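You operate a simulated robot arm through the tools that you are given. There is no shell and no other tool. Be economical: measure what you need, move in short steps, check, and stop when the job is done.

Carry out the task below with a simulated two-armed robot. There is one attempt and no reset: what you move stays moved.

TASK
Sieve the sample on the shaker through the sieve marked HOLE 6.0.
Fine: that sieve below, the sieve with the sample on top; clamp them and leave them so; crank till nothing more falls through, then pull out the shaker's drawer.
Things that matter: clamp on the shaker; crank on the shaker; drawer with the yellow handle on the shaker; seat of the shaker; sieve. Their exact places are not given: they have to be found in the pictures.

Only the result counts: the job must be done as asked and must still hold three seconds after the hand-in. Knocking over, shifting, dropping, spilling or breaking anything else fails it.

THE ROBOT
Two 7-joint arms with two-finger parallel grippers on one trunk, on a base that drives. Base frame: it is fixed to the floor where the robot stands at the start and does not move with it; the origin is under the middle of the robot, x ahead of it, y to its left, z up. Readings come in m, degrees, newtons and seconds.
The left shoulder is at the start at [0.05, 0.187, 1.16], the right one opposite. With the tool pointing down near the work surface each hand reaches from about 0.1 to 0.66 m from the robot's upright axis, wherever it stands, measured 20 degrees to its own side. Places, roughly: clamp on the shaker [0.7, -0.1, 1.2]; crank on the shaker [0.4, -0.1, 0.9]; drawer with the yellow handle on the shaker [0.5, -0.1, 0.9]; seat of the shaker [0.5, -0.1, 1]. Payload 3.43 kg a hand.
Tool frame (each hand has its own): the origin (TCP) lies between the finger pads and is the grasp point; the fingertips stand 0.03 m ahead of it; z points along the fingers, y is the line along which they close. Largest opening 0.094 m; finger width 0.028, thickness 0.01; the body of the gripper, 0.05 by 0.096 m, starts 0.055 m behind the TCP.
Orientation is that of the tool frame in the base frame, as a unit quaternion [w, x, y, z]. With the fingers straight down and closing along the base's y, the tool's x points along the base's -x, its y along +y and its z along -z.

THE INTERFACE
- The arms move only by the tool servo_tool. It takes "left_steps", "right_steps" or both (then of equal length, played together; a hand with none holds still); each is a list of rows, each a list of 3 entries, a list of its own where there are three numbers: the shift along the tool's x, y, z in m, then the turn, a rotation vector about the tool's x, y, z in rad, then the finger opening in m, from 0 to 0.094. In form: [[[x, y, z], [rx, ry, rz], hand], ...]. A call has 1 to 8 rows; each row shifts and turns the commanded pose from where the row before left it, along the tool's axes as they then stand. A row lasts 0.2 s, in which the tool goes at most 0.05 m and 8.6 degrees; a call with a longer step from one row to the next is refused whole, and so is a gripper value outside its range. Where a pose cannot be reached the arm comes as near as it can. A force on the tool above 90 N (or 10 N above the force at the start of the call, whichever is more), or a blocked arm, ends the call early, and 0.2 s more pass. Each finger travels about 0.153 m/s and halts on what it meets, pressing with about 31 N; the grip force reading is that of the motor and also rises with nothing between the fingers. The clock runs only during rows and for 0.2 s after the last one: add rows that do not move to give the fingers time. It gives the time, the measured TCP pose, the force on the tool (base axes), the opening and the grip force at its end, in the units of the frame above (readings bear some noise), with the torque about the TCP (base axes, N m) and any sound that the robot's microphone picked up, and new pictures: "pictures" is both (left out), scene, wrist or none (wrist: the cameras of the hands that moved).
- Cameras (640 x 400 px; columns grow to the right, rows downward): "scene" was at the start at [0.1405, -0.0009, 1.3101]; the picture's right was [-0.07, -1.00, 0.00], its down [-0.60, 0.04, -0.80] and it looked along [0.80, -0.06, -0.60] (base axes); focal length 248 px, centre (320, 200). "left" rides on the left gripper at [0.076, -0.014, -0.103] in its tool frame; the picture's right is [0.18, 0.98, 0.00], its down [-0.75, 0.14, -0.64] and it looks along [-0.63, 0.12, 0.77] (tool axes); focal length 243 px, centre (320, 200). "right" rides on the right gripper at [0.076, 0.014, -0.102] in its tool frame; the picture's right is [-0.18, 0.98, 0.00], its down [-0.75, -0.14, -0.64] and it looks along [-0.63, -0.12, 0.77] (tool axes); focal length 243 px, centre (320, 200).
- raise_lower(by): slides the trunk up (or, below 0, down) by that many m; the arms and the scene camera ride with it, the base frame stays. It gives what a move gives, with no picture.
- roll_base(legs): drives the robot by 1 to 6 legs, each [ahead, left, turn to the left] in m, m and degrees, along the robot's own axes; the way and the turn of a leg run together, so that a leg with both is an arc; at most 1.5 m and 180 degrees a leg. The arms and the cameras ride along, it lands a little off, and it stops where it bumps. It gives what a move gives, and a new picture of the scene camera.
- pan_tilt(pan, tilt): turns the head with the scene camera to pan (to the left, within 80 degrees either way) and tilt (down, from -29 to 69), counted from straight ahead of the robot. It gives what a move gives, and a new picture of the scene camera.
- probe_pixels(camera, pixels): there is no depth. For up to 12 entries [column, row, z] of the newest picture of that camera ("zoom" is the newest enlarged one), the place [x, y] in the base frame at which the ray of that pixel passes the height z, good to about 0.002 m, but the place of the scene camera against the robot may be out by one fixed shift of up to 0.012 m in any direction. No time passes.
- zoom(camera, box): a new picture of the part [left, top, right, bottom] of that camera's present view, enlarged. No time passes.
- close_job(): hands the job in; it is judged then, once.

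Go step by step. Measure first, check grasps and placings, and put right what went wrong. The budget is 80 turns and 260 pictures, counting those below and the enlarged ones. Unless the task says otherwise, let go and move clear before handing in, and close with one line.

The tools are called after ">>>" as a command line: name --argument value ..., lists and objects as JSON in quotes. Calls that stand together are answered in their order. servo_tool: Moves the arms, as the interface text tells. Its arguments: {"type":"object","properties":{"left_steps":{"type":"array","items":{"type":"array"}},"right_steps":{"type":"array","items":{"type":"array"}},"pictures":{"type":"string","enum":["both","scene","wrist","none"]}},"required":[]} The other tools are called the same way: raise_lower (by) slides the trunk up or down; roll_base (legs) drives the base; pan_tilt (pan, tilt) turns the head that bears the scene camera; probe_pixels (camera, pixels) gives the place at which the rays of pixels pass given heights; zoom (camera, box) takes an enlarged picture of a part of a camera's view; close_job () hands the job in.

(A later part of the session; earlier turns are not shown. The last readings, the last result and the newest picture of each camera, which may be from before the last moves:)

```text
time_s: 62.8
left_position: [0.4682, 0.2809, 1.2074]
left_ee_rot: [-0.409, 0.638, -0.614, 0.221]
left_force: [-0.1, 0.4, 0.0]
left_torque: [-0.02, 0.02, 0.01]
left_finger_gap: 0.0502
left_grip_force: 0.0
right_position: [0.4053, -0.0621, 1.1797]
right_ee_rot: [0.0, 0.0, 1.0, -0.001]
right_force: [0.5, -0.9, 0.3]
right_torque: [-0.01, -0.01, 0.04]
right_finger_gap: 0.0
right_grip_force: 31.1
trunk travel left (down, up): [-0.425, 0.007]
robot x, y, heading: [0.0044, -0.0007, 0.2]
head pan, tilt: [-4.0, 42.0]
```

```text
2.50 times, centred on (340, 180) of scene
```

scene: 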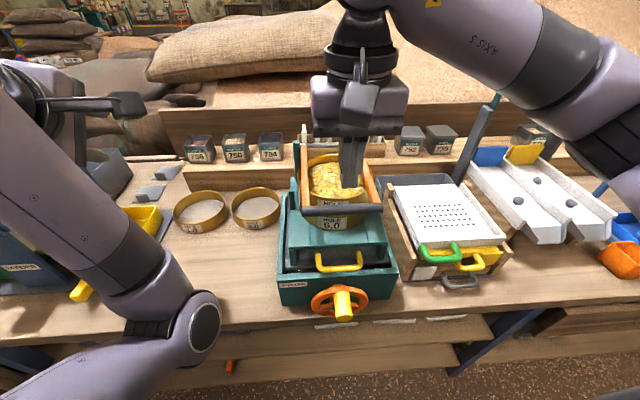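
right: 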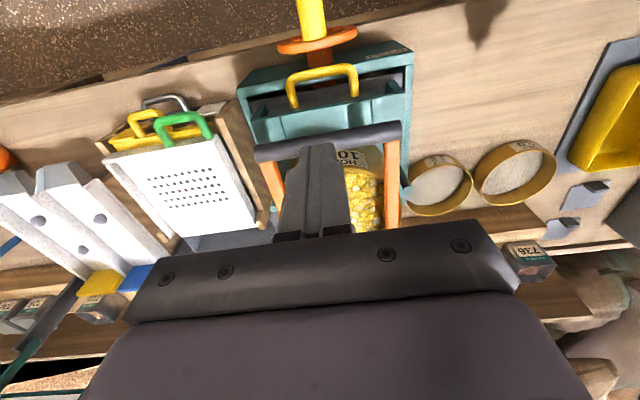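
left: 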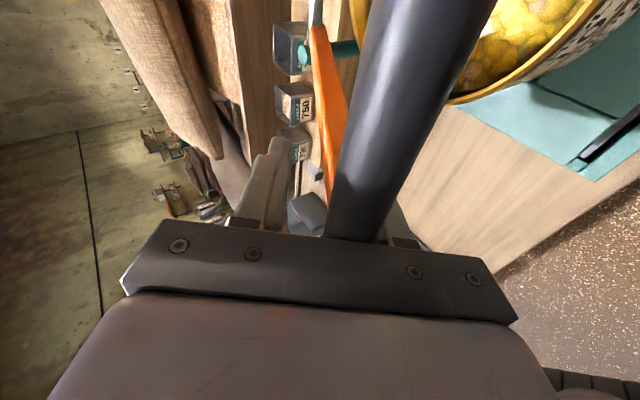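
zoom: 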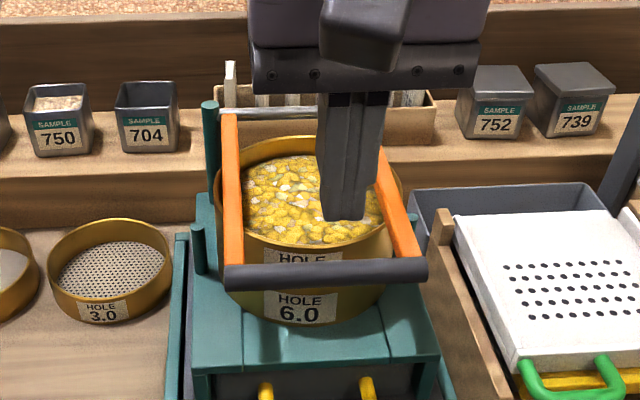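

>>> probe_pixels --camera "right" --pixels '[[327, 141, 1.065], [327, 141, 1.085], [327, 141, 1.11], [256, 152, 1.065], [400, 130, 1.065]]'

```text
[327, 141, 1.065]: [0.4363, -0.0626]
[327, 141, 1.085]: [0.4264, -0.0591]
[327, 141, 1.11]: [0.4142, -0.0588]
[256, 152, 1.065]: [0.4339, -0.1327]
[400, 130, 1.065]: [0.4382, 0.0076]
```

The bar is at about (0.425, -0.06, 1.087), slightly above horizontal. I'll press it down gently with the closed right fingers and watch the force.

>>> servo_tool --right_steps '[[[-0.019, 0.0, 0.015], [0, 0, 0], 0.0], [[0, 0, 0.02], [0, 0, 0], 0.0], [[0, 0, 0.008], [0, 0, 0], 0.0], [[0, 0, 0.006], [0, 0, 0], 0.0], [[0, 0, 0.006], [0, 0, 0], 0.0], [[0, 0, 0.0], [0, 0, 0], 0.0]]' --pictures "both"

>>> zoom --camera "scene" --box '[240, 100, 440, 260]'

```text
time_s: 64.2
left_position: [0.4682, 0.2805, 1.2079]
left_ee_rot: [-0.408, 0.639, -0.613, 0.221]
left_force: [0.1, -0.1, 0.1]
left_torque: [0.0, -0.02, -0.01]
left_finger_gap: 0.0497
left_grip_force: 0.1
right_position: [0.4223, -0.061, 1.1219]
right_ee_rot: [0.0, 0.002, 1.0, 0.0]
right_force: [0.7, 0.2, -0.3]
right_torque: [0.03, -0.02, 0.0]
right_finger_gap: 0.0
right_grip_force: 30.9
trunk travel left (down, up): [-0.425, 0.007]
robot x, y, heading: [0.0015, -0.002, 0.3]
head pan, tilt: [-4.0, 42.0]
```

scene: 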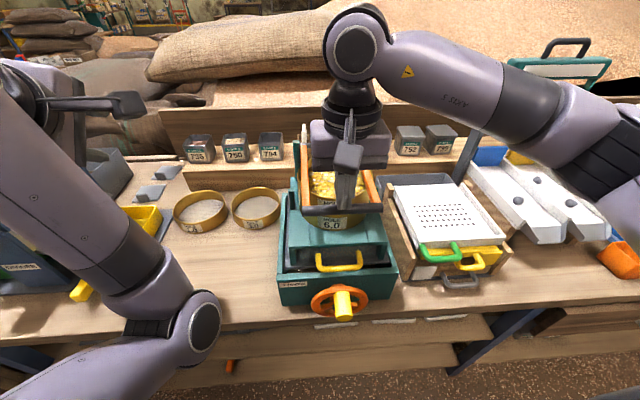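
right: 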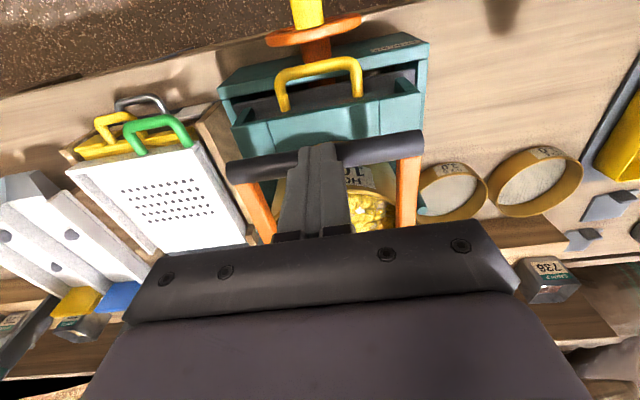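

```text
2.50 times, centred on (340, 180) of scene
```

zoom: 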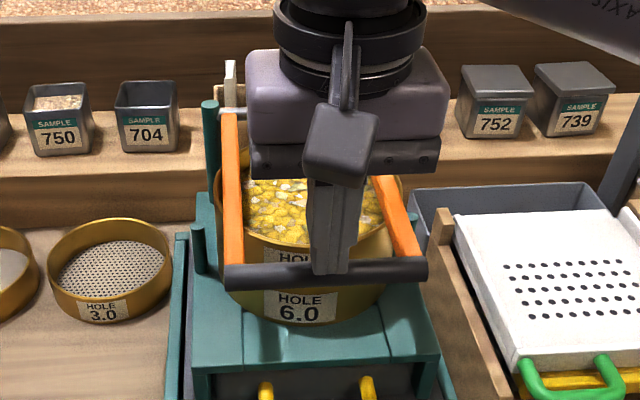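

Parallax puts the bar's axis at z≈1.086, so contact is imminent; I'll lower further in small steps.

>>> servo_tool --right_steps '[[[0, 0, 0.006], [0, 0, 0], 0.0], [[0, 0, 0.006], [0, 0, 0], 0.0], [[0, 0, 0.004], [0, 0, 0], 0.0], [[0, 0, 0.0], [0, 0, 0], 0.0]]' --pictures "wrist"

>>> zoom --camera "scene" --box '[240, 100, 440, 260]'

```text
time_s: 65.2
left_position: [0.4648, 0.2809, 1.2092]
left_ee_rot: [-0.41, 0.638, -0.612, 0.222]
left_force: [0.6, 0.7, 0.1]
left_torque: [0.01, -0.03, 0.0]
left_finger_gap: 0.0503
left_grip_force: 0.1
right_position: [0.4211, -0.0598, 1.1156]
right_ee_rot: [0.011, 0.001, 1.0, 0.005]
right_force: [7.5, -7.9, 64.8]
right_torque: [-0.31, -0.82, 0.47]
right_finger_gap: 0.0
right_grip_force: 31.1
trunk travel left (down, up): [-0.425, 0.007]
robot x, y, heading: [0.0003, 0.0011, -0.1]
head pan, tilt: [-4.0, 42.0]
```

right: 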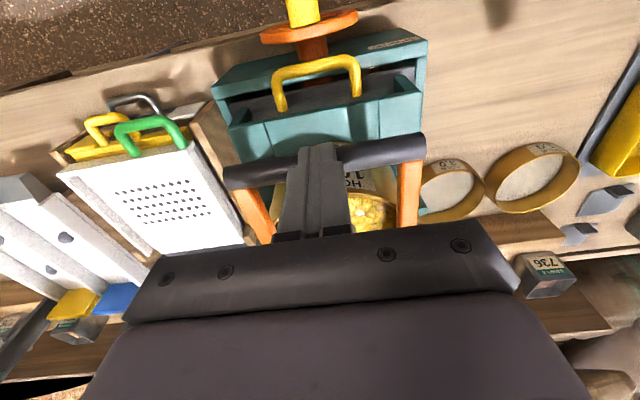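

```text
2.50 times, centred on (340, 180) of scene
```

zoom: 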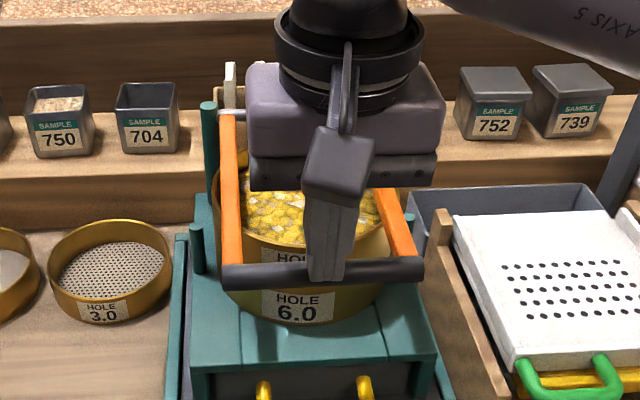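

Pressing with 65 N didn't move the bar, so the clamp is firmly down. I'll lift off and move the right hand back to look at the crank.

>>> servo_tool --right_steps '[[[0, 0, -0.03], [0, 0, 0], 0.0], [[0.03, -0.01, -0.03], [0, 0, 0], 0.03], [[0.04, -0.02, 0], [0, 0, 0], 0.06], [[0.04, -0.01, 0], [0, 0, 0], 0.094], [[0.03, 0, 0], [0, 0, 0], 0.094], [[0, 0, 0], [0, 0, 0], 0.094]]' --pictures "both"

>>> zoom --camera "scene" --box '[260, 160, 420, 320]'

>>> zoom --camera "right" --box '[240, 60, 440, 240]'

```text
time_s: 66.6
left_position: [0.4696, 0.2801, 1.2069]
left_ee_rot: [-0.408, 0.638, -0.614, 0.222]
left_force: [0.0, 1.0, -1.2]
left_torque: [0.01, -0.02, 0.02]
left_finger_gap: 0.0499
left_grip_force: 0.1
right_position: [0.282, -0.1031, 1.164]
right_ee_rot: [0.0, 0.0, 1.0, 0.0]
right_force: [-0.2, -0.1, 0.6]
right_torque: [-0.01, 0.01, -0.01]
right_finger_gap: 0.094
right_grip_force: 0.1
trunk travel left (down, up): [-0.425, 0.007]
robot x, y, heading: [0.0013, 0.0021, 0.2]
head pan, tilt: [-4.0, 42.0]
```

scene: 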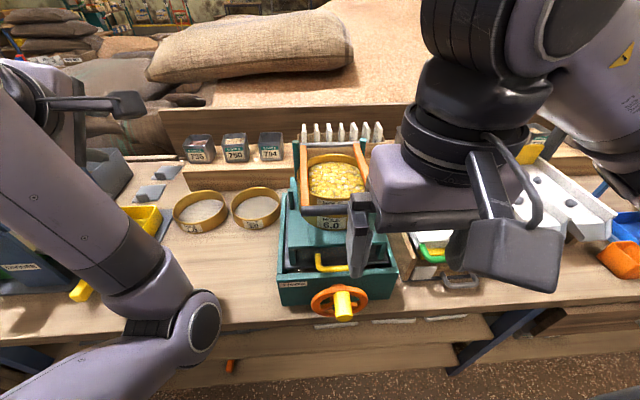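
right: 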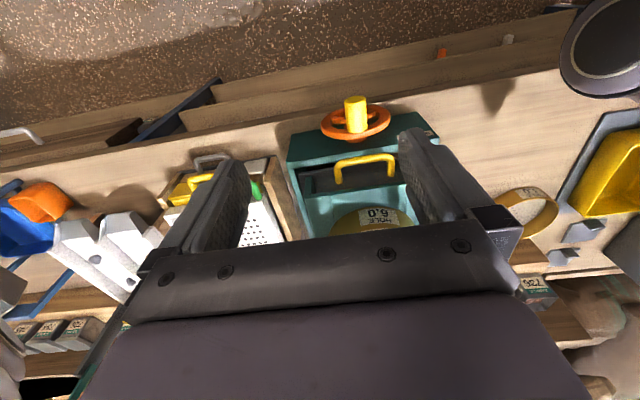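

```text
2.50 times, centred on (340, 240) of scene
```

zoom: 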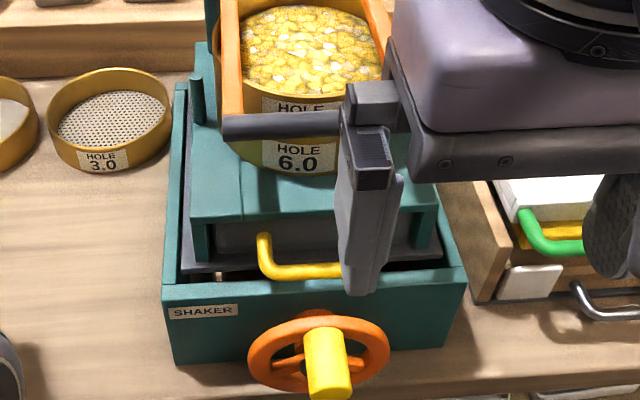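

```text
2.22 times, centred on (340, 150) of right
```

zoom: 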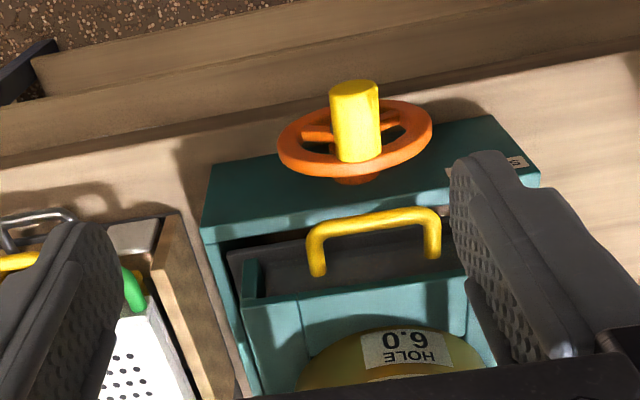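

From two right-camera views the crank wheel is centred at about (0.376, -0.062, 0.865), with the knob at 12 o'clock: axis z≈0.90, x from 0.329 to 0.37. I'll move the right hand above the knob.

>>> servo_tool --right_steps '[[[-0.028, 0.021, 0], [0, 0, 0], 0.07], [[-0.028, 0.0206, 0], [0, 0, 0], 0.07], [[0, 0, 0.045], [0, 0, 0], 0.07], [[0, 0, 0.045], [0, 0, 0], 0.07], [[0, 0, 0.045], [0, 0, 0], 0.07], [[0, 0, 0.024], [0, 0, 0], 0.07], [[0, 0, 0], [0, 0, 0], 0.07]]' --pictures "both"

>>> zoom --camera "right" --box '[220, 40, 420, 240]'

>>> zoom --camera "scene" --box '[260, 160, 420, 320]'

```text
time_s: 68.2
left_position: [0.468, 0.28, 1.2078]
left_ee_rot: [-0.408, 0.638, -0.614, 0.221]
left_force: [0.4, 0.9, 0.4]
left_torque: [0.0, 0.0, 0.0]
left_finger_gap: 0.0499
left_grip_force: 0.0
right_position: [0.3387, -0.0591, 1.0083]
right_ee_rot: [0.0, 0.001, 1.0, 0.001]
right_force: [0.0, 0.5, -0.2]
right_torque: [-0.02, 0.04, 0.03]
right_finger_gap: 0.0698
right_grip_force: 0.0
trunk travel left (down, up): [-0.425, 0.007]
robot x, y, heading: [0.0022, 0.0013, 0.1]
head pan, tilt: [-4.0, 42.0]
```

scene: 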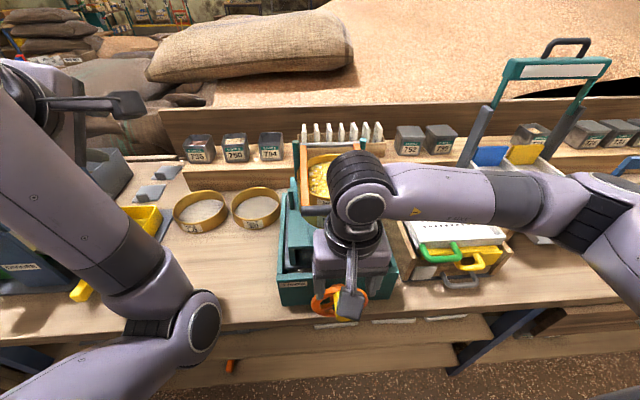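
right: 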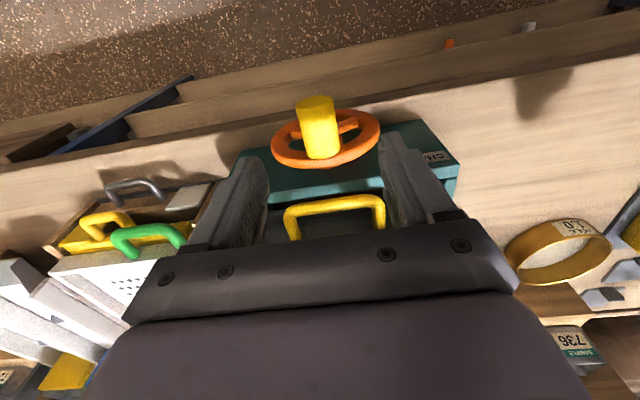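

```text
2.00 times, centred on (320, 140) of right
```

zoom: 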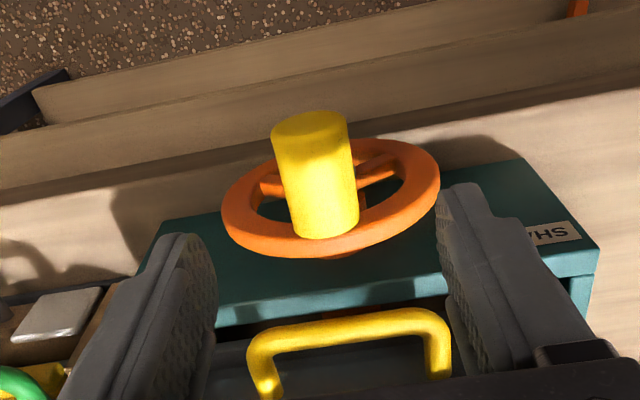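

```text
2.50 times, centred on (340, 240) of scene
```

zoom: 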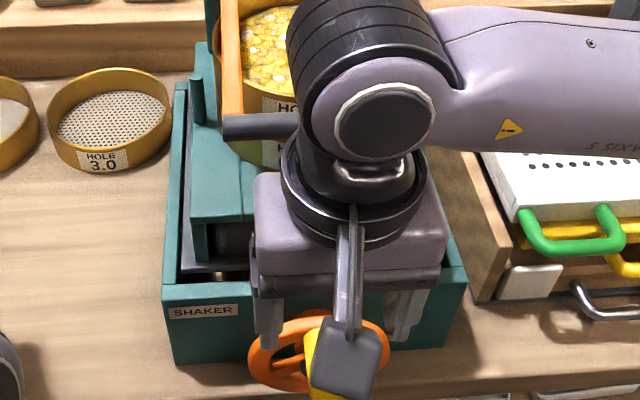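

Refined: wheel centre (y -0.062, z 0.869), knob axis z≈0.909, crank radius ≈0.040. I'll lower to the knob and close on it.

>>> servo_tool --right_steps '[[[0, -0.003, 0.035], [0, 0, 0], 0.07], [[0, 0, 0.035], [0, 0, 0], 0.07], [[0, 0, 0.021], [0, 0, 0], 0.06], [[0, 0, 0], [0, 0, 0], 0.03], [[0, 0, 0], [0, 0, 0], 0.0], [[0, 0, 0], [0, 0, 0], 0.0]]' --pictures "wrist"

```text
time_s: 69.6
left_position: [0.468, 0.2812, 1.2075]
left_ee_rot: [-0.408, 0.639, -0.613, 0.221]
left_force: [0.0, 0.4, 0.3]
left_torque: [0.0, -0.01, 0.0]
left_finger_gap: 0.05
left_grip_force: 0.0
right_position: [0.3382, -0.0609, 0.9159]
right_ee_rot: [0.0, 0.0, 1.0, 0.0]
right_force: [0.5, 0.0, 1.3]
right_torque: [0.01, -0.03, 0.06]
right_finger_gap: 0.0343
right_grip_force: 45.0
trunk travel left (down, up): [-0.425, 0.007]
robot x, y, heading: [-0.001, 0.0041, 0.3]
head pan, tilt: [-4.0, 42.0]
```

right: 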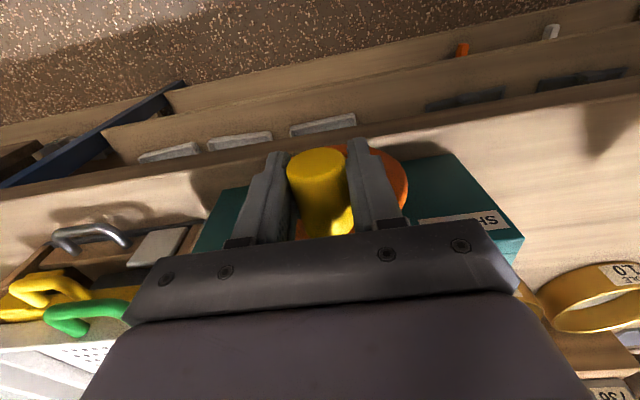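

The knob is held (gap 0.034). I'll test a half turn.

>>> servo_tool --right_steps '[[[0, 0.0283, 0.0117], [0, 0, 0], 0.0], [[0, 0.0117, 0.0283], [0, 0, 0], 0.0], [[0, -0.0117, 0.0283], [0, 0, 0], 0.0], [[0, -0.0283, 0.0117], [0, 0, 0], 0.0]]' --pictures "both"

>>> zoom --camera "scene" --box '[240, 120, 440, 320]'

```text
time_s: 70.5
left_position: [0.4659, 0.2822, 1.2099]
left_ee_rot: [-0.411, 0.639, -0.612, 0.221]
left_force: [0.3, -1.4, 0.2]
left_torque: [0.03, 0.0, 0.06]
left_finger_gap: 0.0499
left_grip_force: 0.1
right_position: [0.3376, -0.017, 0.8589]
right_ee_rot: [0.011, -0.012, 0.999, 0.038]
right_force: [-10.4, 15.6, 17.2]
right_torque: [-0.87, -1.44, -1.31]
right_finger_gap: 0.0339
right_grip_force: 44.8
trunk travel left (down, up): [-0.425, 0.007]
robot x, y, heading: [-0.0013, 0.0009, -0.1]
head pan, tilt: [-4.0, 42.0]
stopped in row 4 (right hand): the force on the tool passed its limit at 103 N (the readings are from after the stop); the commanded pose is now the measured one
```

scene: 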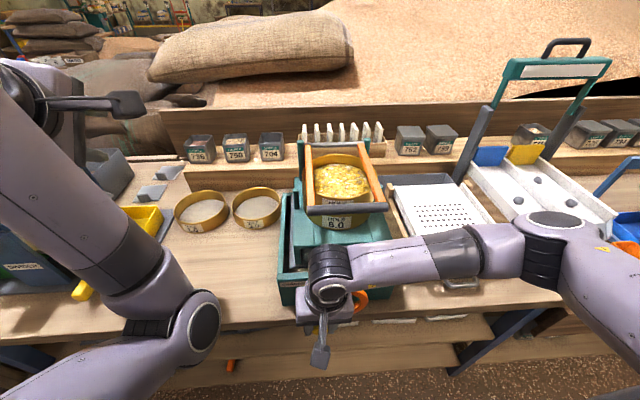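
right: 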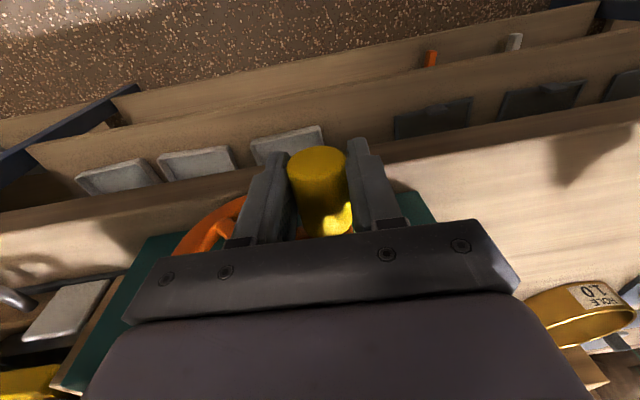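

```text
2.00 times, centred on (340, 220) of scene
```

zoom: 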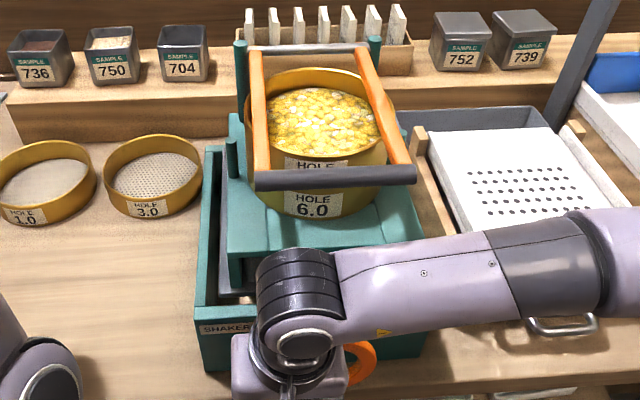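

The crank turned about 104° and the sieve platform moved with it, so it works; the fit shows a crank radius of 0.0457 m rather than 0.040. I'll regrip 8 mm higher for table clearance, right the small tilt and go on with the corrected circle.

>>> servo_tool --right_steps '[[[0, 0, 0], [0, 0, 0], 0.05], [[0, 0, -0.008], [0.076, 0.022, 0.024], 0.05], [[0, 0, 0], [0, 0, 0], 0.0], [[0, 0, 0], [0, 0, 0], 0.0], [[0, -0.012, 0.0212], [0, 0, 0], 0.0], [[0, -0.0323, 0.0134], [0, 0, 0], 0.0], [[0, 0, 0], [0, 0, 0], 0.0]]' --pictures "wrist"

```text
time_s: 71.8
left_position: [0.4629, 0.2819, 1.2106]
left_ee_rot: [-0.411, 0.639, -0.611, 0.222]
left_force: [0.3, -0.5, 0.2]
left_torque: [0.03, 0.04, 0.11]
left_finger_gap: 0.05
left_grip_force: 0.0
right_position: [0.3412, -0.0237, 0.8611]
right_ee_rot: [0.011, -0.009, 1.0, 0.026]
right_force: [-17.1, 7.0, 33.1]
right_torque: [-1.24, -1.91, -1.73]
right_finger_gap: 0.0298
right_grip_force: 44.9
trunk travel left (down, up): [-0.425, 0.007]
robot x, y, heading: [-0.0016, 0.0032, 0.2]
head pan, tilt: [-4.0, 42.0]
stopped in row 6 (right hand): the force on the tool passed its limit at 103 N (the readings are from after the stop); the commanded pose is now the measured one
```

right: 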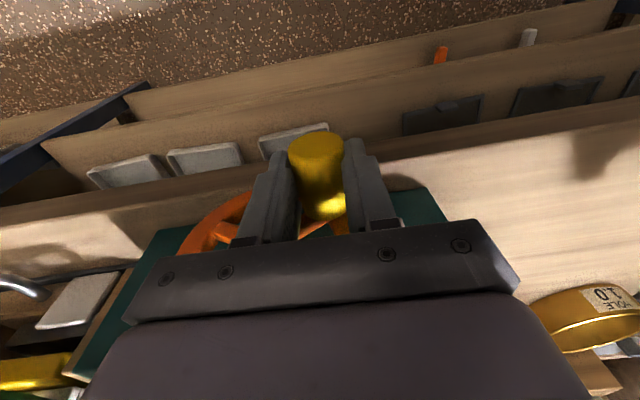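

The hand is blocked because the gripper body meets the top of the wheel rim. I'll open and tilt the hand 30° so the palm leans away from the wheel, then regrip.

>>> servo_tool --right_steps '[[[0, 0, 0], [0, 0, 0], 0.06], [[0.007, 0, 0], [0.052, 0.022, 0.018], 0.06], [[0, 0, 0], [0, -0.131, 0], 0.06], [[0, 0, 0], [0, -0.131, 0], 0.06], [[0, 0, 0], [0, -0.131, 0], 0.06], [[0, 0, 0], [0, -0.131, 0], 0.06], [[0.0045, 0, 0.0078], [0, 0, 0], 0.06], [[0, 0, 0], [0, 0, 0], 0.06]]' --pictures "both"

>>> zoom --camera "right" --box '[180, 60, 480, 260]'

```text
time_s: 73.6
left_position: [0.4666, 0.2841, 1.2085]
left_ee_rot: [-0.41, 0.64, -0.612, 0.221]
left_force: [0.4, 0.3, 0.5]
left_torque: [0.02, 0.0, 0.0]
left_finger_gap: 0.0502
left_grip_force: 0.1
right_position: [0.3365, -0.0259, 0.8476]
right_ee_rot: [0.257, 0.0, 0.966, -0.007]
right_force: [-0.3, -0.2, 0.2]
right_torque: [0.04, 0.01, 0.02]
right_finger_gap: 0.0599
right_grip_force: 0.0
trunk travel left (down, up): [-0.425, 0.007]
robot x, y, heading: [-0.0009, 0.0027, 0.4]
head pan, tilt: [-4.0, 42.0]
```

scene: 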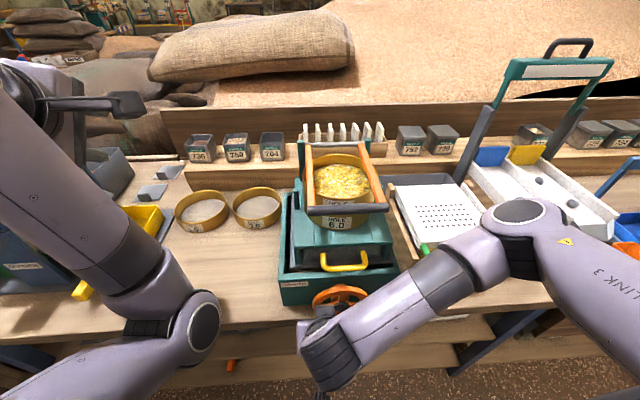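
right: 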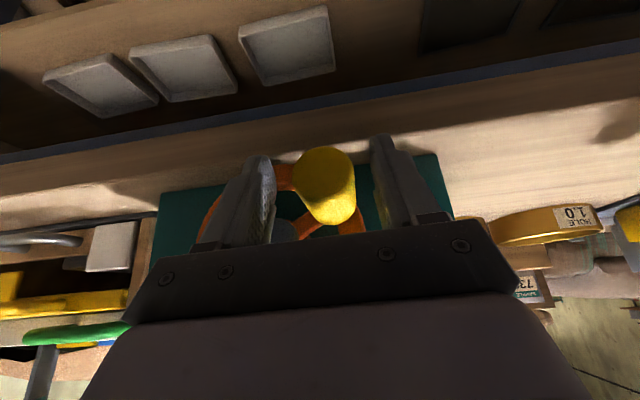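

```text
2.00 times, centred on (330, 160) of right
```

zoom: 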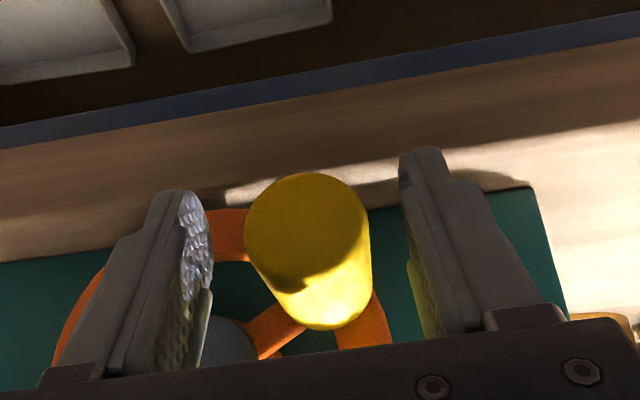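

The hand is free and the knob lies between the fingers. I'll close and continue past the bottom.

>>> servo_tool --right_steps '[[[0, 0, 0], [0, 0, 0], 0.03], [[0, 0, 0], [0, 0, 0], 0.0], [[0, 0, 0], [0, 0, 0], 0.0], [[0.0082, -0.02, 0.0143], [0, 0, 0], 0.0], [[0.0018, -0.0179, 0.0032], [0, 0, 0], 0.0], [[-0.0067, -0.0323, -0.0116], [0, 0, 0], 0.0], [[-0.0162, -0.0134, -0.028], [0, 0, 0], 0.0]]' --pictures "wrist"

```text
time_s: 75.2
left_position: [0.4668, 0.2857, 1.2071]
left_ee_rot: [-0.409, 0.64, -0.612, 0.22]
left_force: [0.3, -0.4, -1.3]
left_torque: [0.03, -0.02, 0.01]
left_finger_gap: 0.05
left_grip_force: 0.1
right_position: [0.3381, -0.1058, 0.8756]
right_ee_rot: [0.258, -0.003, 0.966, -0.005]
right_force: [-0.8, 10.2, -0.1]
right_torque: [0.05, -0.22, -0.55]
right_finger_gap: 0.0341
right_grip_force: 44.6
trunk travel left (down, up): [-0.425, 0.007]
robot x, y, heading: [0.0016, -0.002, 0.1]
head pan, tilt: [-4.0, 42.0]
```

right: 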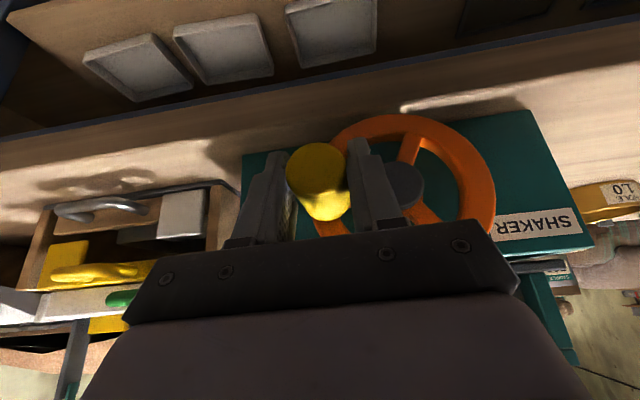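

It turned past the bottom to 270° with low force. Now full revolutions from here.

>>> servo_tool --right_steps '[[[-0.0162, 0.0134, -0.028], [0, 0, 0], 0.0], [[-0.0067, 0.0323, -0.0116], [0, 0, 0], 0.0], [[0.0067, 0.0323, 0.0116], [0, 0, 0], 0.0], [[0.0162, 0.0134, 0.028], [0, 0, 0], 0.0], [[0.0162, -0.0134, 0.028], [0, 0, 0], 0.0], [[0.0067, -0.0323, 0.0116], [0, 0, 0], 0.0], [[-0.0067, -0.0323, -0.0116], [0, 0, 0], 0.0], [[-0.0162, -0.0134, -0.028], [0, 0, 0], 0.0]]' --pictures "scene"

>>> zoom --camera "scene" --box '[260, 120, 420, 280]'

```text
time_s: 77.0
left_position: [0.466, 0.2865, 1.2068]
left_ee_rot: [-0.41, 0.64, -0.611, 0.222]
left_force: [-0.4, -0.3, 0.0]
left_torque: [-0.05, 0.02, -0.04]
left_finger_gap: 0.05
left_grip_force: 0.1
right_position: [0.3371, -0.1056, 0.875]
right_ee_rot: [0.257, -0.005, 0.966, -0.004]
right_force: [-9.0, 22.5, -0.4]
right_torque: [0.17, -0.24, -0.43]
right_finger_gap: 0.0338
right_grip_force: 44.9
trunk travel left (down, up): [-0.425, 0.007]
robot x, y, heading: [-0.0017, 0.0008, 0.6]
head pan, tilt: [-4.0, 42.0]
```

scene: 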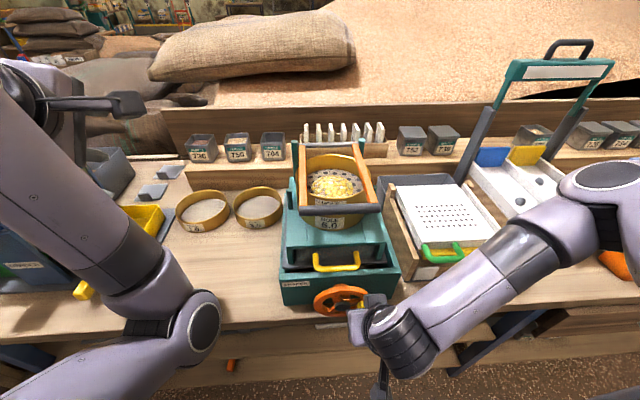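

```text
2.50 times, centred on (340, 200) of scene
```

zoom: 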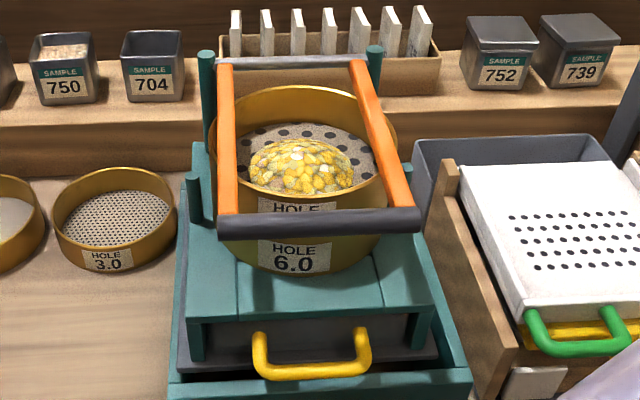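

The full turn worked, and the material in the top sieve has clearly shrunk. I'll do four more revolutions.

>>> servo_tool --right_steps '[[[-0.0162, 0.0134, -0.028], [0, 0, 0], 0.0], [[-0.0067, 0.0323, -0.0116], [0, 0, 0], 0.0], [[0.0067, 0.0323, 0.0116], [0, 0, 0], 0.0], [[0.0162, 0.0134, 0.028], [0, 0, 0], 0.0], [[0.0162, -0.0134, 0.028], [0, 0, 0], 0.0], [[0.0067, -0.0323, 0.0116], [0, 0, 0], 0.0], [[-0.0067, -0.0323, -0.0116], [0, 0, 0], 0.0], [[-0.0162, -0.0134, -0.028], [0, 0, 0], 0.0]]' --pictures "none"

>>> servo_tool --right_steps '[[[-0.0162, 0.0134, -0.028], [0, 0, 0], 0.0], [[-0.0067, 0.0323, -0.0116], [0, 0, 0], 0.0], [[0.0067, 0.0323, 0.0116], [0, 0, 0], 0.0], [[0.0162, 0.0134, 0.028], [0, 0, 0], 0.0], [[0.0162, -0.0134, 0.028], [0, 0, 0], 0.0], [[0.0067, -0.0323, 0.0116], [0, 0, 0], 0.0], [[-0.0067, -0.0323, -0.0116], [0, 0, 0], 0.0], [[-0.0162, -0.0134, -0.028], [0, 0, 0], 0.0]]' --pictures "none"

>>> servo_tool --right_steps '[[[-0.0162, 0.0134, -0.028], [0, 0, 0], 0.0], [[-0.0067, 0.0323, -0.0116], [0, 0, 0], 0.0], [[0.0067, 0.0323, 0.0116], [0, 0, 0], 0.0], [[0.0162, 0.0134, 0.028], [0, 0, 0], 0.0], [[0.0162, -0.0134, 0.028], [0, 0, 0], 0.0], [[0.0067, -0.0323, 0.0116], [0, 0, 0], 0.0], [[-0.0067, -0.0323, -0.0116], [0, 0, 0], 0.0], [[-0.0162, -0.0134, -0.028], [0, 0, 0], 0.0]]' --pictures "none"

>>> servo_tool --right_steps '[[[-0.0162, 0.0134, -0.028], [0, 0, 0], 0.0], [[-0.0067, 0.0323, -0.0116], [0, 0, 0], 0.0], [[0.0067, 0.0323, 0.0116], [0, 0, 0], 0.0], [[0.0162, 0.0134, 0.028], [0, 0, 0], 0.0], [[0.0162, -0.0134, 0.028], [0, 0, 0], 0.0], [[0.0067, -0.0323, 0.0116], [0, 0, 0], 0.0], [[-0.0067, -0.0323, -0.0116], [0, 0, 0], 0.0], [[-0.0162, -0.0134, -0.028], [0, 0, 0], 0.0]]' --pictures "scene"

>>> zoom --camera "scene" --box '[260, 120, 420, 280]'

```text
time_s: 78.8
left_position: [0.4667, 0.2868, 1.2079]
left_ee_rot: [-0.409, 0.64, -0.611, 0.222]
left_force: [0.3, 0.6, -0.3]
left_torque: [-0.01, 0.0, 0.01]
left_finger_gap: 0.0502
left_grip_force: 0.1
right_position: [0.3384, -0.1065, 0.8762]
right_ee_rot: [0.258, -0.003, 0.966, -0.006]
right_force: [-3.8, 17.8, -1.2]
right_torque: [0.11, -0.57, -0.44]
right_finger_gap: 0.0337
right_grip_force: 45.1
trunk travel left (down, up): [-0.425, 0.007]
robot x, y, heading: [0.0007, -0.0004, 0.4]
head pan, tilt: [-4.0, 42.0]
```

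```text
time_s: 80.6
left_position: [0.4668, 0.2866, 1.2068]
left_ee_rot: [-0.408, 0.641, -0.611, 0.221]
left_force: [0.1, -0.1, 0.1]
left_torque: [-0.04, 0.02, 0.0]
left_finger_gap: 0.05
left_grip_force: 0.1
right_position: [0.3367, -0.1065, 0.8743]
right_ee_rot: [0.258, -0.002, 0.966, -0.006]
right_force: [-0.2, 25.5, -0.6]
right_torque: [0.13, -1.23, -0.47]
right_finger_gap: 0.0337
right_grip_force: 44.3
trunk travel left (down, up): [-0.425, 0.007]
robot x, y, heading: [0.0018, 0.0017, 0.3]
head pan, tilt: [-4.0, 42.0]
```

```text
time_s: 82.4
left_position: [0.4662, 0.2854, 1.2072]
left_ee_rot: [-0.409, 0.641, -0.611, 0.221]
left_force: [-0.7, 0.6, -0.8]
left_torque: [-0.03, -0.01, -0.01]
left_finger_gap: 0.05
left_grip_force: 0.1
right_position: [0.3372, -0.1059, 0.872]
right_ee_rot: [0.256, -0.003, 0.967, -0.006]
right_force: [2.6, 14.0, 0.2]
right_torque: [0.06, -1.17, -0.42]
right_finger_gap: 0.0337
right_grip_force: 45.0
trunk travel left (down, up): [-0.425, 0.007]
robot x, y, heading: [0.0042, 0.001, 0.3]
head pan, tilt: [-4.0, 42.0]
```

```text
time_s: 84.2
left_position: [0.4645, 0.2872, 1.2062]
left_ee_rot: [-0.409, 0.64, -0.611, 0.222]
left_force: [-0.9, 0.3, 0.0]
left_torque: [0.01, 0.02, -0.02]
left_finger_gap: 0.0501
left_grip_force: 0.0
right_position: [0.3371, -0.107, 0.8741]
right_ee_rot: [0.257, -0.004, 0.966, -0.004]
right_force: [-13.2, 25.6, -0.5]
right_torque: [0.14, -1.23, -0.24]
right_finger_gap: 0.0339
right_grip_force: 45.2
trunk travel left (down, up): [-0.425, 0.007]
robot x, y, heading: [-0.0008, 0.0013, 0.4]
head pan, tilt: [-4.0, 42.0]
```

scene: 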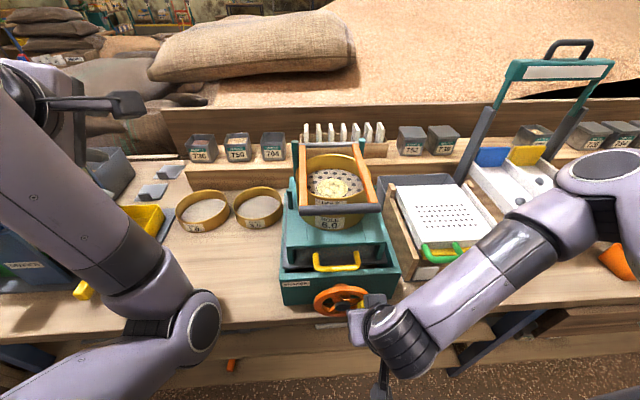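

```text
2.50 times, centred on (340, 200) of scene
```

zoom: 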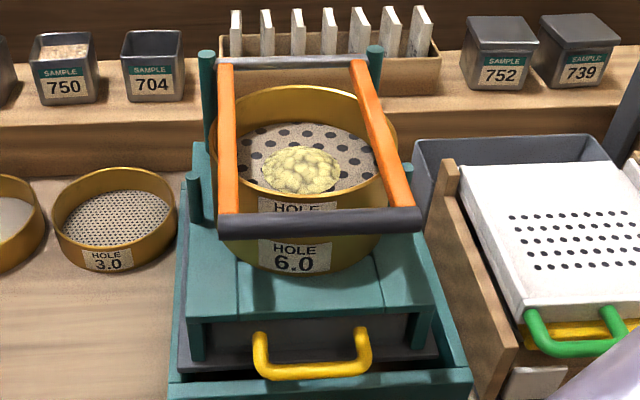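

The heap keeps shrinking, so I'll crank five more turns and compare.

>>> servo_tool --right_steps '[[[-0.0162, 0.0134, -0.028], [0, 0, 0], 0.0], [[-0.0067, 0.0323, -0.0116], [0, 0, 0], 0.0], [[0.0067, 0.0323, 0.0116], [0, 0, 0], 0.0], [[0.0162, 0.0134, 0.028], [0, 0, 0], 0.0], [[0.0162, -0.0134, 0.028], [0, 0, 0], 0.0], [[0.0067, -0.0323, 0.0116], [0, 0, 0], 0.0], [[-0.0067, -0.0323, -0.0116], [0, 0, 0], 0.0], [[-0.0162, -0.0134, -0.028], [0, 0, 0], 0.0]]' --pictures "none"

>>> servo_tool --right_steps '[[[-0.0162, 0.0134, -0.028], [0, 0, 0], 0.0], [[-0.0067, 0.0323, -0.0116], [0, 0, 0], 0.0], [[0.0067, 0.0323, 0.0116], [0, 0, 0], 0.0], [[0.0162, 0.0134, 0.028], [0, 0, 0], 0.0], [[0.0162, -0.0134, 0.028], [0, 0, 0], 0.0], [[0.0067, -0.0323, 0.0116], [0, 0, 0], 0.0], [[-0.0067, -0.0323, -0.0116], [0, 0, 0], 0.0], [[-0.0162, -0.0134, -0.028], [0, 0, 0], 0.0]]' --pictures "none"

>>> servo_tool --right_steps '[[[-0.0162, 0.0134, -0.028], [0, 0, 0], 0.0], [[-0.0067, 0.0323, -0.0116], [0, 0, 0], 0.0], [[0.0067, 0.0323, 0.0116], [0, 0, 0], 0.0], [[0.0162, 0.0134, 0.028], [0, 0, 0], 0.0], [[0.0162, -0.0134, 0.028], [0, 0, 0], 0.0], [[0.0067, -0.0323, 0.0116], [0, 0, 0], 0.0], [[-0.0067, -0.0323, -0.0116], [0, 0, 0], 0.0], [[-0.0162, -0.0134, -0.028], [0, 0, 0], 0.0]]' --pictures "none"

>>> servo_tool --right_steps '[[[-0.0162, 0.0134, -0.028], [0, 0, 0], 0.0], [[-0.0067, 0.0323, -0.0116], [0, 0, 0], 0.0], [[0.0067, 0.0323, 0.0116], [0, 0, 0], 0.0], [[0.0162, 0.0134, 0.028], [0, 0, 0], 0.0], [[0.0162, -0.0134, 0.028], [0, 0, 0], 0.0], [[0.0067, -0.0323, 0.0116], [0, 0, 0], 0.0], [[-0.0067, -0.0323, -0.0116], [0, 0, 0], 0.0], [[-0.0162, -0.0134, -0.028], [0, 0, 0], 0.0]]' --pictures "none"

>>> servo_tool --right_steps '[[[-0.0162, 0.0134, -0.028], [0, 0, 0], 0.0], [[-0.0067, 0.0323, -0.0116], [0, 0, 0], 0.0], [[0.0067, 0.0323, 0.0116], [0, 0, 0], 0.0], [[0.0162, 0.0134, 0.028], [0, 0, 0], 0.0], [[0.0162, -0.0134, 0.028], [0, 0, 0], 0.0], [[0.0067, -0.0323, 0.0116], [0, 0, 0], 0.0], [[-0.0067, -0.0323, -0.0116], [0, 0, 0], 0.0], [[-0.0162, -0.0134, -0.028], [0, 0, 0], 0.0]]' --pictures "scene"

>>> zoom --camera "scene" --box '[260, 120, 420, 280]'

```text
time_s: 86.0
left_position: [0.4639, 0.2869, 1.2068]
left_ee_rot: [-0.409, 0.64, -0.612, 0.222]
left_force: [0.3, -0.3, -0.2]
left_torque: [-0.02, 0.02, 0.0]
left_finger_gap: 0.0501
left_grip_force: 0.1
right_position: [0.3374, -0.1058, 0.8772]
right_ee_rot: [0.257, -0.005, 0.966, -0.004]
right_force: [-13.3, 27.5, -2.3]
right_torque: [0.17, -1.21, -0.22]
right_finger_gap: 0.0338
right_grip_force: 44.9
trunk travel left (down, up): [-0.425, 0.007]
robot x, y, heading: [-0.0024, 0.0041, 0.2]
head pan, tilt: [-4.0, 42.0]
```

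```text
time_s: 87.8
left_position: [0.4652, 0.287, 1.2082]
left_ee_rot: [-0.409, 0.64, -0.611, 0.222]
left_force: [1.1, 1.1, 0.3]
left_torque: [-0.03, 0.01, -0.05]
left_finger_gap: 0.0503
left_grip_force: 0.1
right_position: [0.3372, -0.1062, 0.8737]
right_ee_rot: [0.258, -0.004, 0.966, -0.004]
right_force: [-7.4, 21.4, -0.4]
right_torque: [0.14, 0.07, -0.43]
right_finger_gap: 0.0339
right_grip_force: 45.3
trunk travel left (down, up): [-0.425, 0.007]
robot x, y, heading: [0.0006, 0.0006, 0.3]
head pan, tilt: [-4.0, 42.0]
```

```text
time_s: 89.6
left_position: [0.4669, 0.2888, 1.2057]
left_ee_rot: [-0.409, 0.64, -0.612, 0.222]
left_force: [-0.2, 0.0, -0.1]
left_torque: [-0.02, 0.01, -0.01]
left_finger_gap: 0.0499
left_grip_force: 0.0
right_position: [0.3381, -0.1065, 0.8768]
right_ee_rot: [0.259, -0.005, 0.966, -0.002]
right_force: [-1.3, 34.2, -0.8]
right_torque: [0.22, -0.38, -0.44]
right_finger_gap: 0.0339
right_grip_force: 45.0
trunk travel left (down, up): [-0.425, 0.007]
robot x, y, heading: [0.0003, 0.0017, 0.3]
head pan, tilt: [-4.0, 42.0]
```

```text
time_s: 91.4
left_position: [0.468, 0.2875, 1.2064]
left_ee_rot: [-0.409, 0.64, -0.612, 0.22]
left_force: [-0.4, -0.4, -0.4]
left_torque: [-0.03, 0.0, -0.01]
left_finger_gap: 0.0499
left_grip_force: 0.1
right_position: [0.3385, -0.1066, 0.8776]
right_ee_rot: [0.259, -0.003, 0.966, -0.005]
right_force: [9.8, 18.9, -0.7]
right_torque: [0.13, -1.25, -0.53]
right_finger_gap: 0.0334
right_grip_force: 44.8
trunk travel left (down, up): [-0.425, 0.007]
robot x, y, heading: [-0.0015, -0.0019, 0.1]
head pan, tilt: [-4.0, 42.0]
```

```text
time_s: 93.2
left_position: [0.4674, 0.2874, 1.2071]
left_ee_rot: [-0.409, 0.641, -0.611, 0.221]
left_force: [-0.2, 1.1, 0.2]
left_torque: [0.01, 0.0, -0.01]
left_finger_gap: 0.0501
left_grip_force: 0.1
right_position: [0.3375, -0.1063, 0.8746]
right_ee_rot: [0.256, -0.003, 0.967, -0.005]
right_force: [7.3, 25.0, -0.9]
right_torque: [0.14, 0.3, -0.52]
right_finger_gap: 0.0337
right_grip_force: 44.8
trunk travel left (down, up): [-0.425, 0.007]
robot x, y, heading: [-0.0024, 0.0009, 0.3]
head pan, tilt: [-4.0, 42.0]
```

scene: 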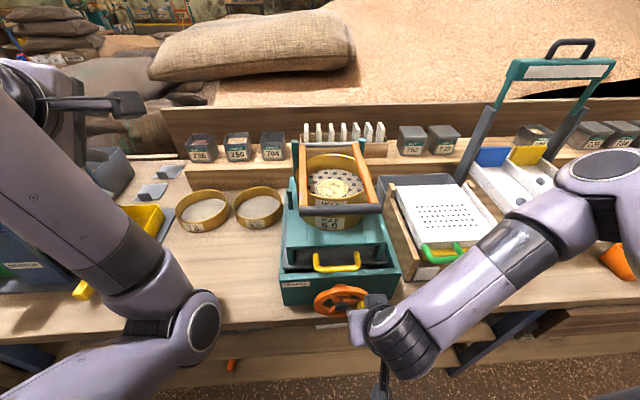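

```text
2.50 times, centred on (340, 200) of scene
```

zoom: 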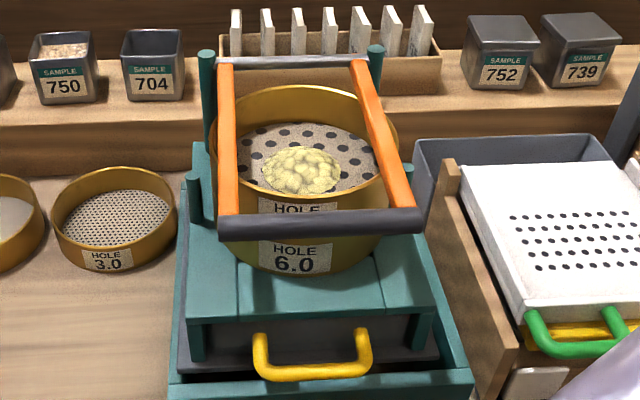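

The top heap is unchanged over those five turns. To be sure the lower sieve is finished too, I'll do three more turns, then stop with the knob at the top.

>>> servo_tool --right_steps '[[[-0.0162, 0.0134, -0.028], [0, 0, 0], 0.0], [[-0.0067, 0.0323, -0.0116], [0, 0, 0], 0.0], [[0.0067, 0.0323, 0.0116], [0, 0, 0], 0.0], [[0.0162, 0.0134, 0.028], [0, 0, 0], 0.0], [[0.0162, -0.0134, 0.028], [0, 0, 0], 0.0], [[0.0067, -0.0323, 0.0116], [0, 0, 0], 0.0], [[-0.0067, -0.0323, -0.0116], [0, 0, 0], 0.0], [[-0.0162, -0.0134, -0.028], [0, 0, 0], 0.0]]' --pictures "none"

>>> servo_tool --right_steps '[[[-0.0162, 0.0134, -0.028], [0, 0, 0], 0.0], [[-0.0067, 0.0323, -0.0116], [0, 0, 0], 0.0], [[0.0067, 0.0323, 0.0116], [0, 0, 0], 0.0], [[0.0162, 0.0134, 0.028], [0, 0, 0], 0.0], [[0.0162, -0.0134, 0.028], [0, 0, 0], 0.0], [[0.0067, -0.0323, 0.0116], [0, 0, 0], 0.0], [[-0.0067, -0.0323, -0.0116], [0, 0, 0], 0.0], [[-0.0162, -0.0134, -0.028], [0, 0, 0], 0.0]]' --pictures "none"

>>> servo_tool --right_steps '[[[-0.0162, 0.0134, -0.028], [0, 0, 0], 0.0], [[-0.0067, 0.0323, -0.0116], [0, 0, 0], 0.0], [[0.0067, 0.0323, 0.0116], [0, 0, 0], 0.0], [[0.0162, 0.0134, 0.028], [0, 0, 0], 0.0], [[0.0162, -0.0134, 0.028], [0, 0, 0], 0.0], [[0.0067, -0.0323, 0.0116], [0, 0, 0], 0.0], [[-0.0067, -0.0323, -0.0116], [0, 0, 0], 0.0], [[-0.0162, -0.0134, -0.028], [0, 0, 0], 0.0]]' --pictures "none"

>>> servo_tool --right_steps '[[[-0.0162, 0.0134, -0.028], [0, 0, 0], 0.0], [[-0.0067, 0.0323, -0.0116], [0, 0, 0], 0.0], [[0, 0, 0], [0, 0, 0], 0.0], [[0, 0, 0], [0, 0, 0], 0.03], [[0, 0, 0], [0, 0, 0], 0.06], [[0, 0, -0.03], [0, 0, 0], 0.06], [[0, 0, -0.04], [0, 0, 0], 0.06], [[0, 0, 0], [0, 0, 0], 0.06]]' --pictures "both"

>>> zoom --camera "scene" --box '[240, 120, 440, 320]'

```text
time_s: 95.0
left_position: [0.4673, 0.287, 1.2067]
left_ee_rot: [-0.408, 0.64, -0.612, 0.221]
left_force: [-0.2, 0.0, -1.1]
left_torque: [0.04, 0.02, -0.01]
left_finger_gap: 0.0498
left_grip_force: 0.1
right_position: [0.3373, -0.108, 0.8763]
right_ee_rot: [0.257, -0.003, 0.967, -0.006]
right_force: [-5.6, 19.3, -1.7]
right_torque: [0.1, -0.01, -0.45]
right_finger_gap: 0.0336
right_grip_force: 44.6
trunk travel left (down, up): [-0.425, 0.007]
robot x, y, heading: [-0.0033, 0.0049, 0.3]
head pan, tilt: [-4.0, 42.0]
```

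```text
time_s: 96.8
left_position: [0.4659, 0.2844, 1.2078]
left_ee_rot: [-0.41, 0.64, -0.611, 0.221]
left_force: [-0.6, 0.0, 0.4]
left_torque: [0.02, -0.04, 0.0]
left_finger_gap: 0.05
left_grip_force: 0.0
right_position: [0.3359, -0.1051, 0.8787]
right_ee_rot: [0.259, -0.002, 0.966, -0.006]
right_force: [-4.2, 2.1, -1.1]
right_torque: [0.02, -0.4, -0.35]
right_finger_gap: 0.0334
right_grip_force: 45.1
trunk travel left (down, up): [-0.425, 0.007]
robot x, y, heading: [-0.0008, 0.0032, 0.3]
head pan, tilt: [-4.0, 42.0]
```

```text
time_s: 98.6
left_position: [0.4662, 0.2876, 1.2076]
left_ee_rot: [-0.409, 0.64, -0.611, 0.221]
left_force: [0.2, -0.4, -0.5]
left_torque: [-0.01, -0.03, 0.03]
left_finger_gap: 0.0501
left_grip_force: 0.1
right_position: [0.3365, -0.1062, 0.8786]
right_ee_rot: [0.257, -0.004, 0.966, -0.006]
right_force: [-1.9, 19.7, -1.9]
right_torque: [0.11, -0.23, -0.47]
right_finger_gap: 0.0338
right_grip_force: 44.7
trunk travel left (down, up): [-0.425, 0.007]
robot x, y, heading: [-0.0004, 0.0024, 0.3]
head pan, tilt: [-4.0, 42.0]
```

```text
time_s: 100.4
left_position: [0.4663, 0.2837, 1.2074]
left_ee_rot: [-0.409, 0.64, -0.611, 0.221]
left_force: [0.7, -0.5, -0.1]
left_torque: [0.0, -0.02, -0.01]
left_finger_gap: 0.05
left_grip_force: 0.2
right_position: [0.3006, -0.063, 0.9849]
right_ee_rot: [0.256, -0.001, 0.967, -0.007]
right_force: [0.2, 0.1, -0.1]
right_torque: [0.01, 0.01, 0.04]
right_finger_gap: 0.0602
right_grip_force: 0.1
trunk travel left (down, up): [-0.425, 0.007]
robot x, y, heading: [0.0001, 0.001, 0.2]
head pan, tilt: [-4.0, 42.0]
```

scene: 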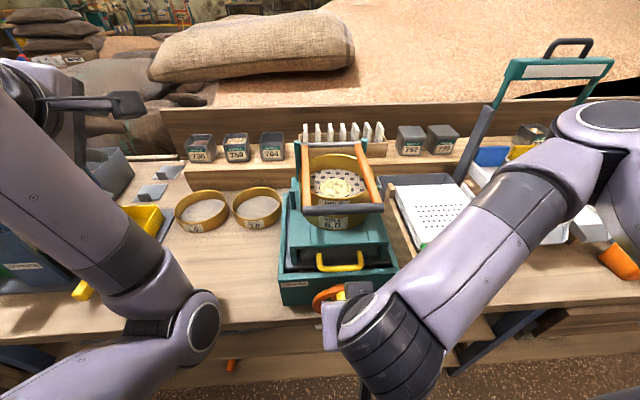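
right: 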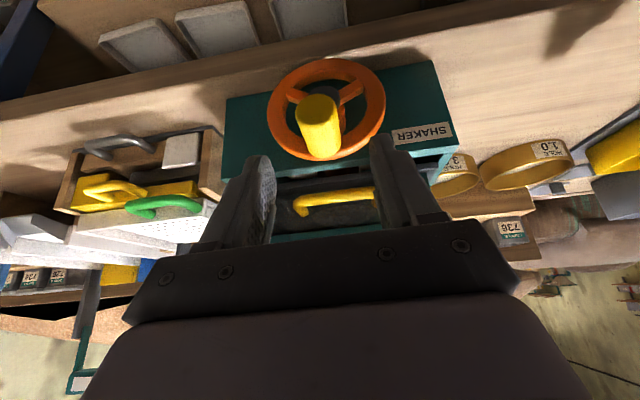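

```text
2.00 times, centred on (340, 220) of scene
```

zoom: 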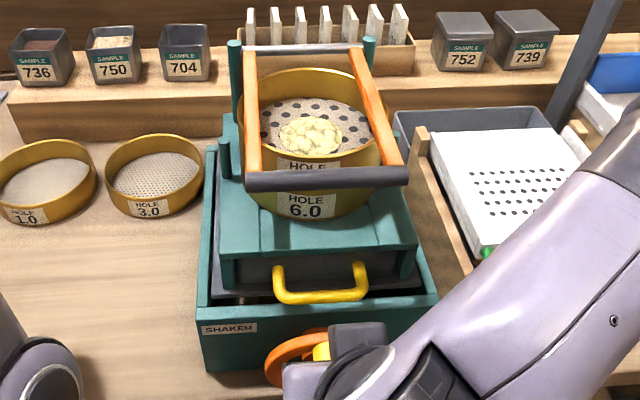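

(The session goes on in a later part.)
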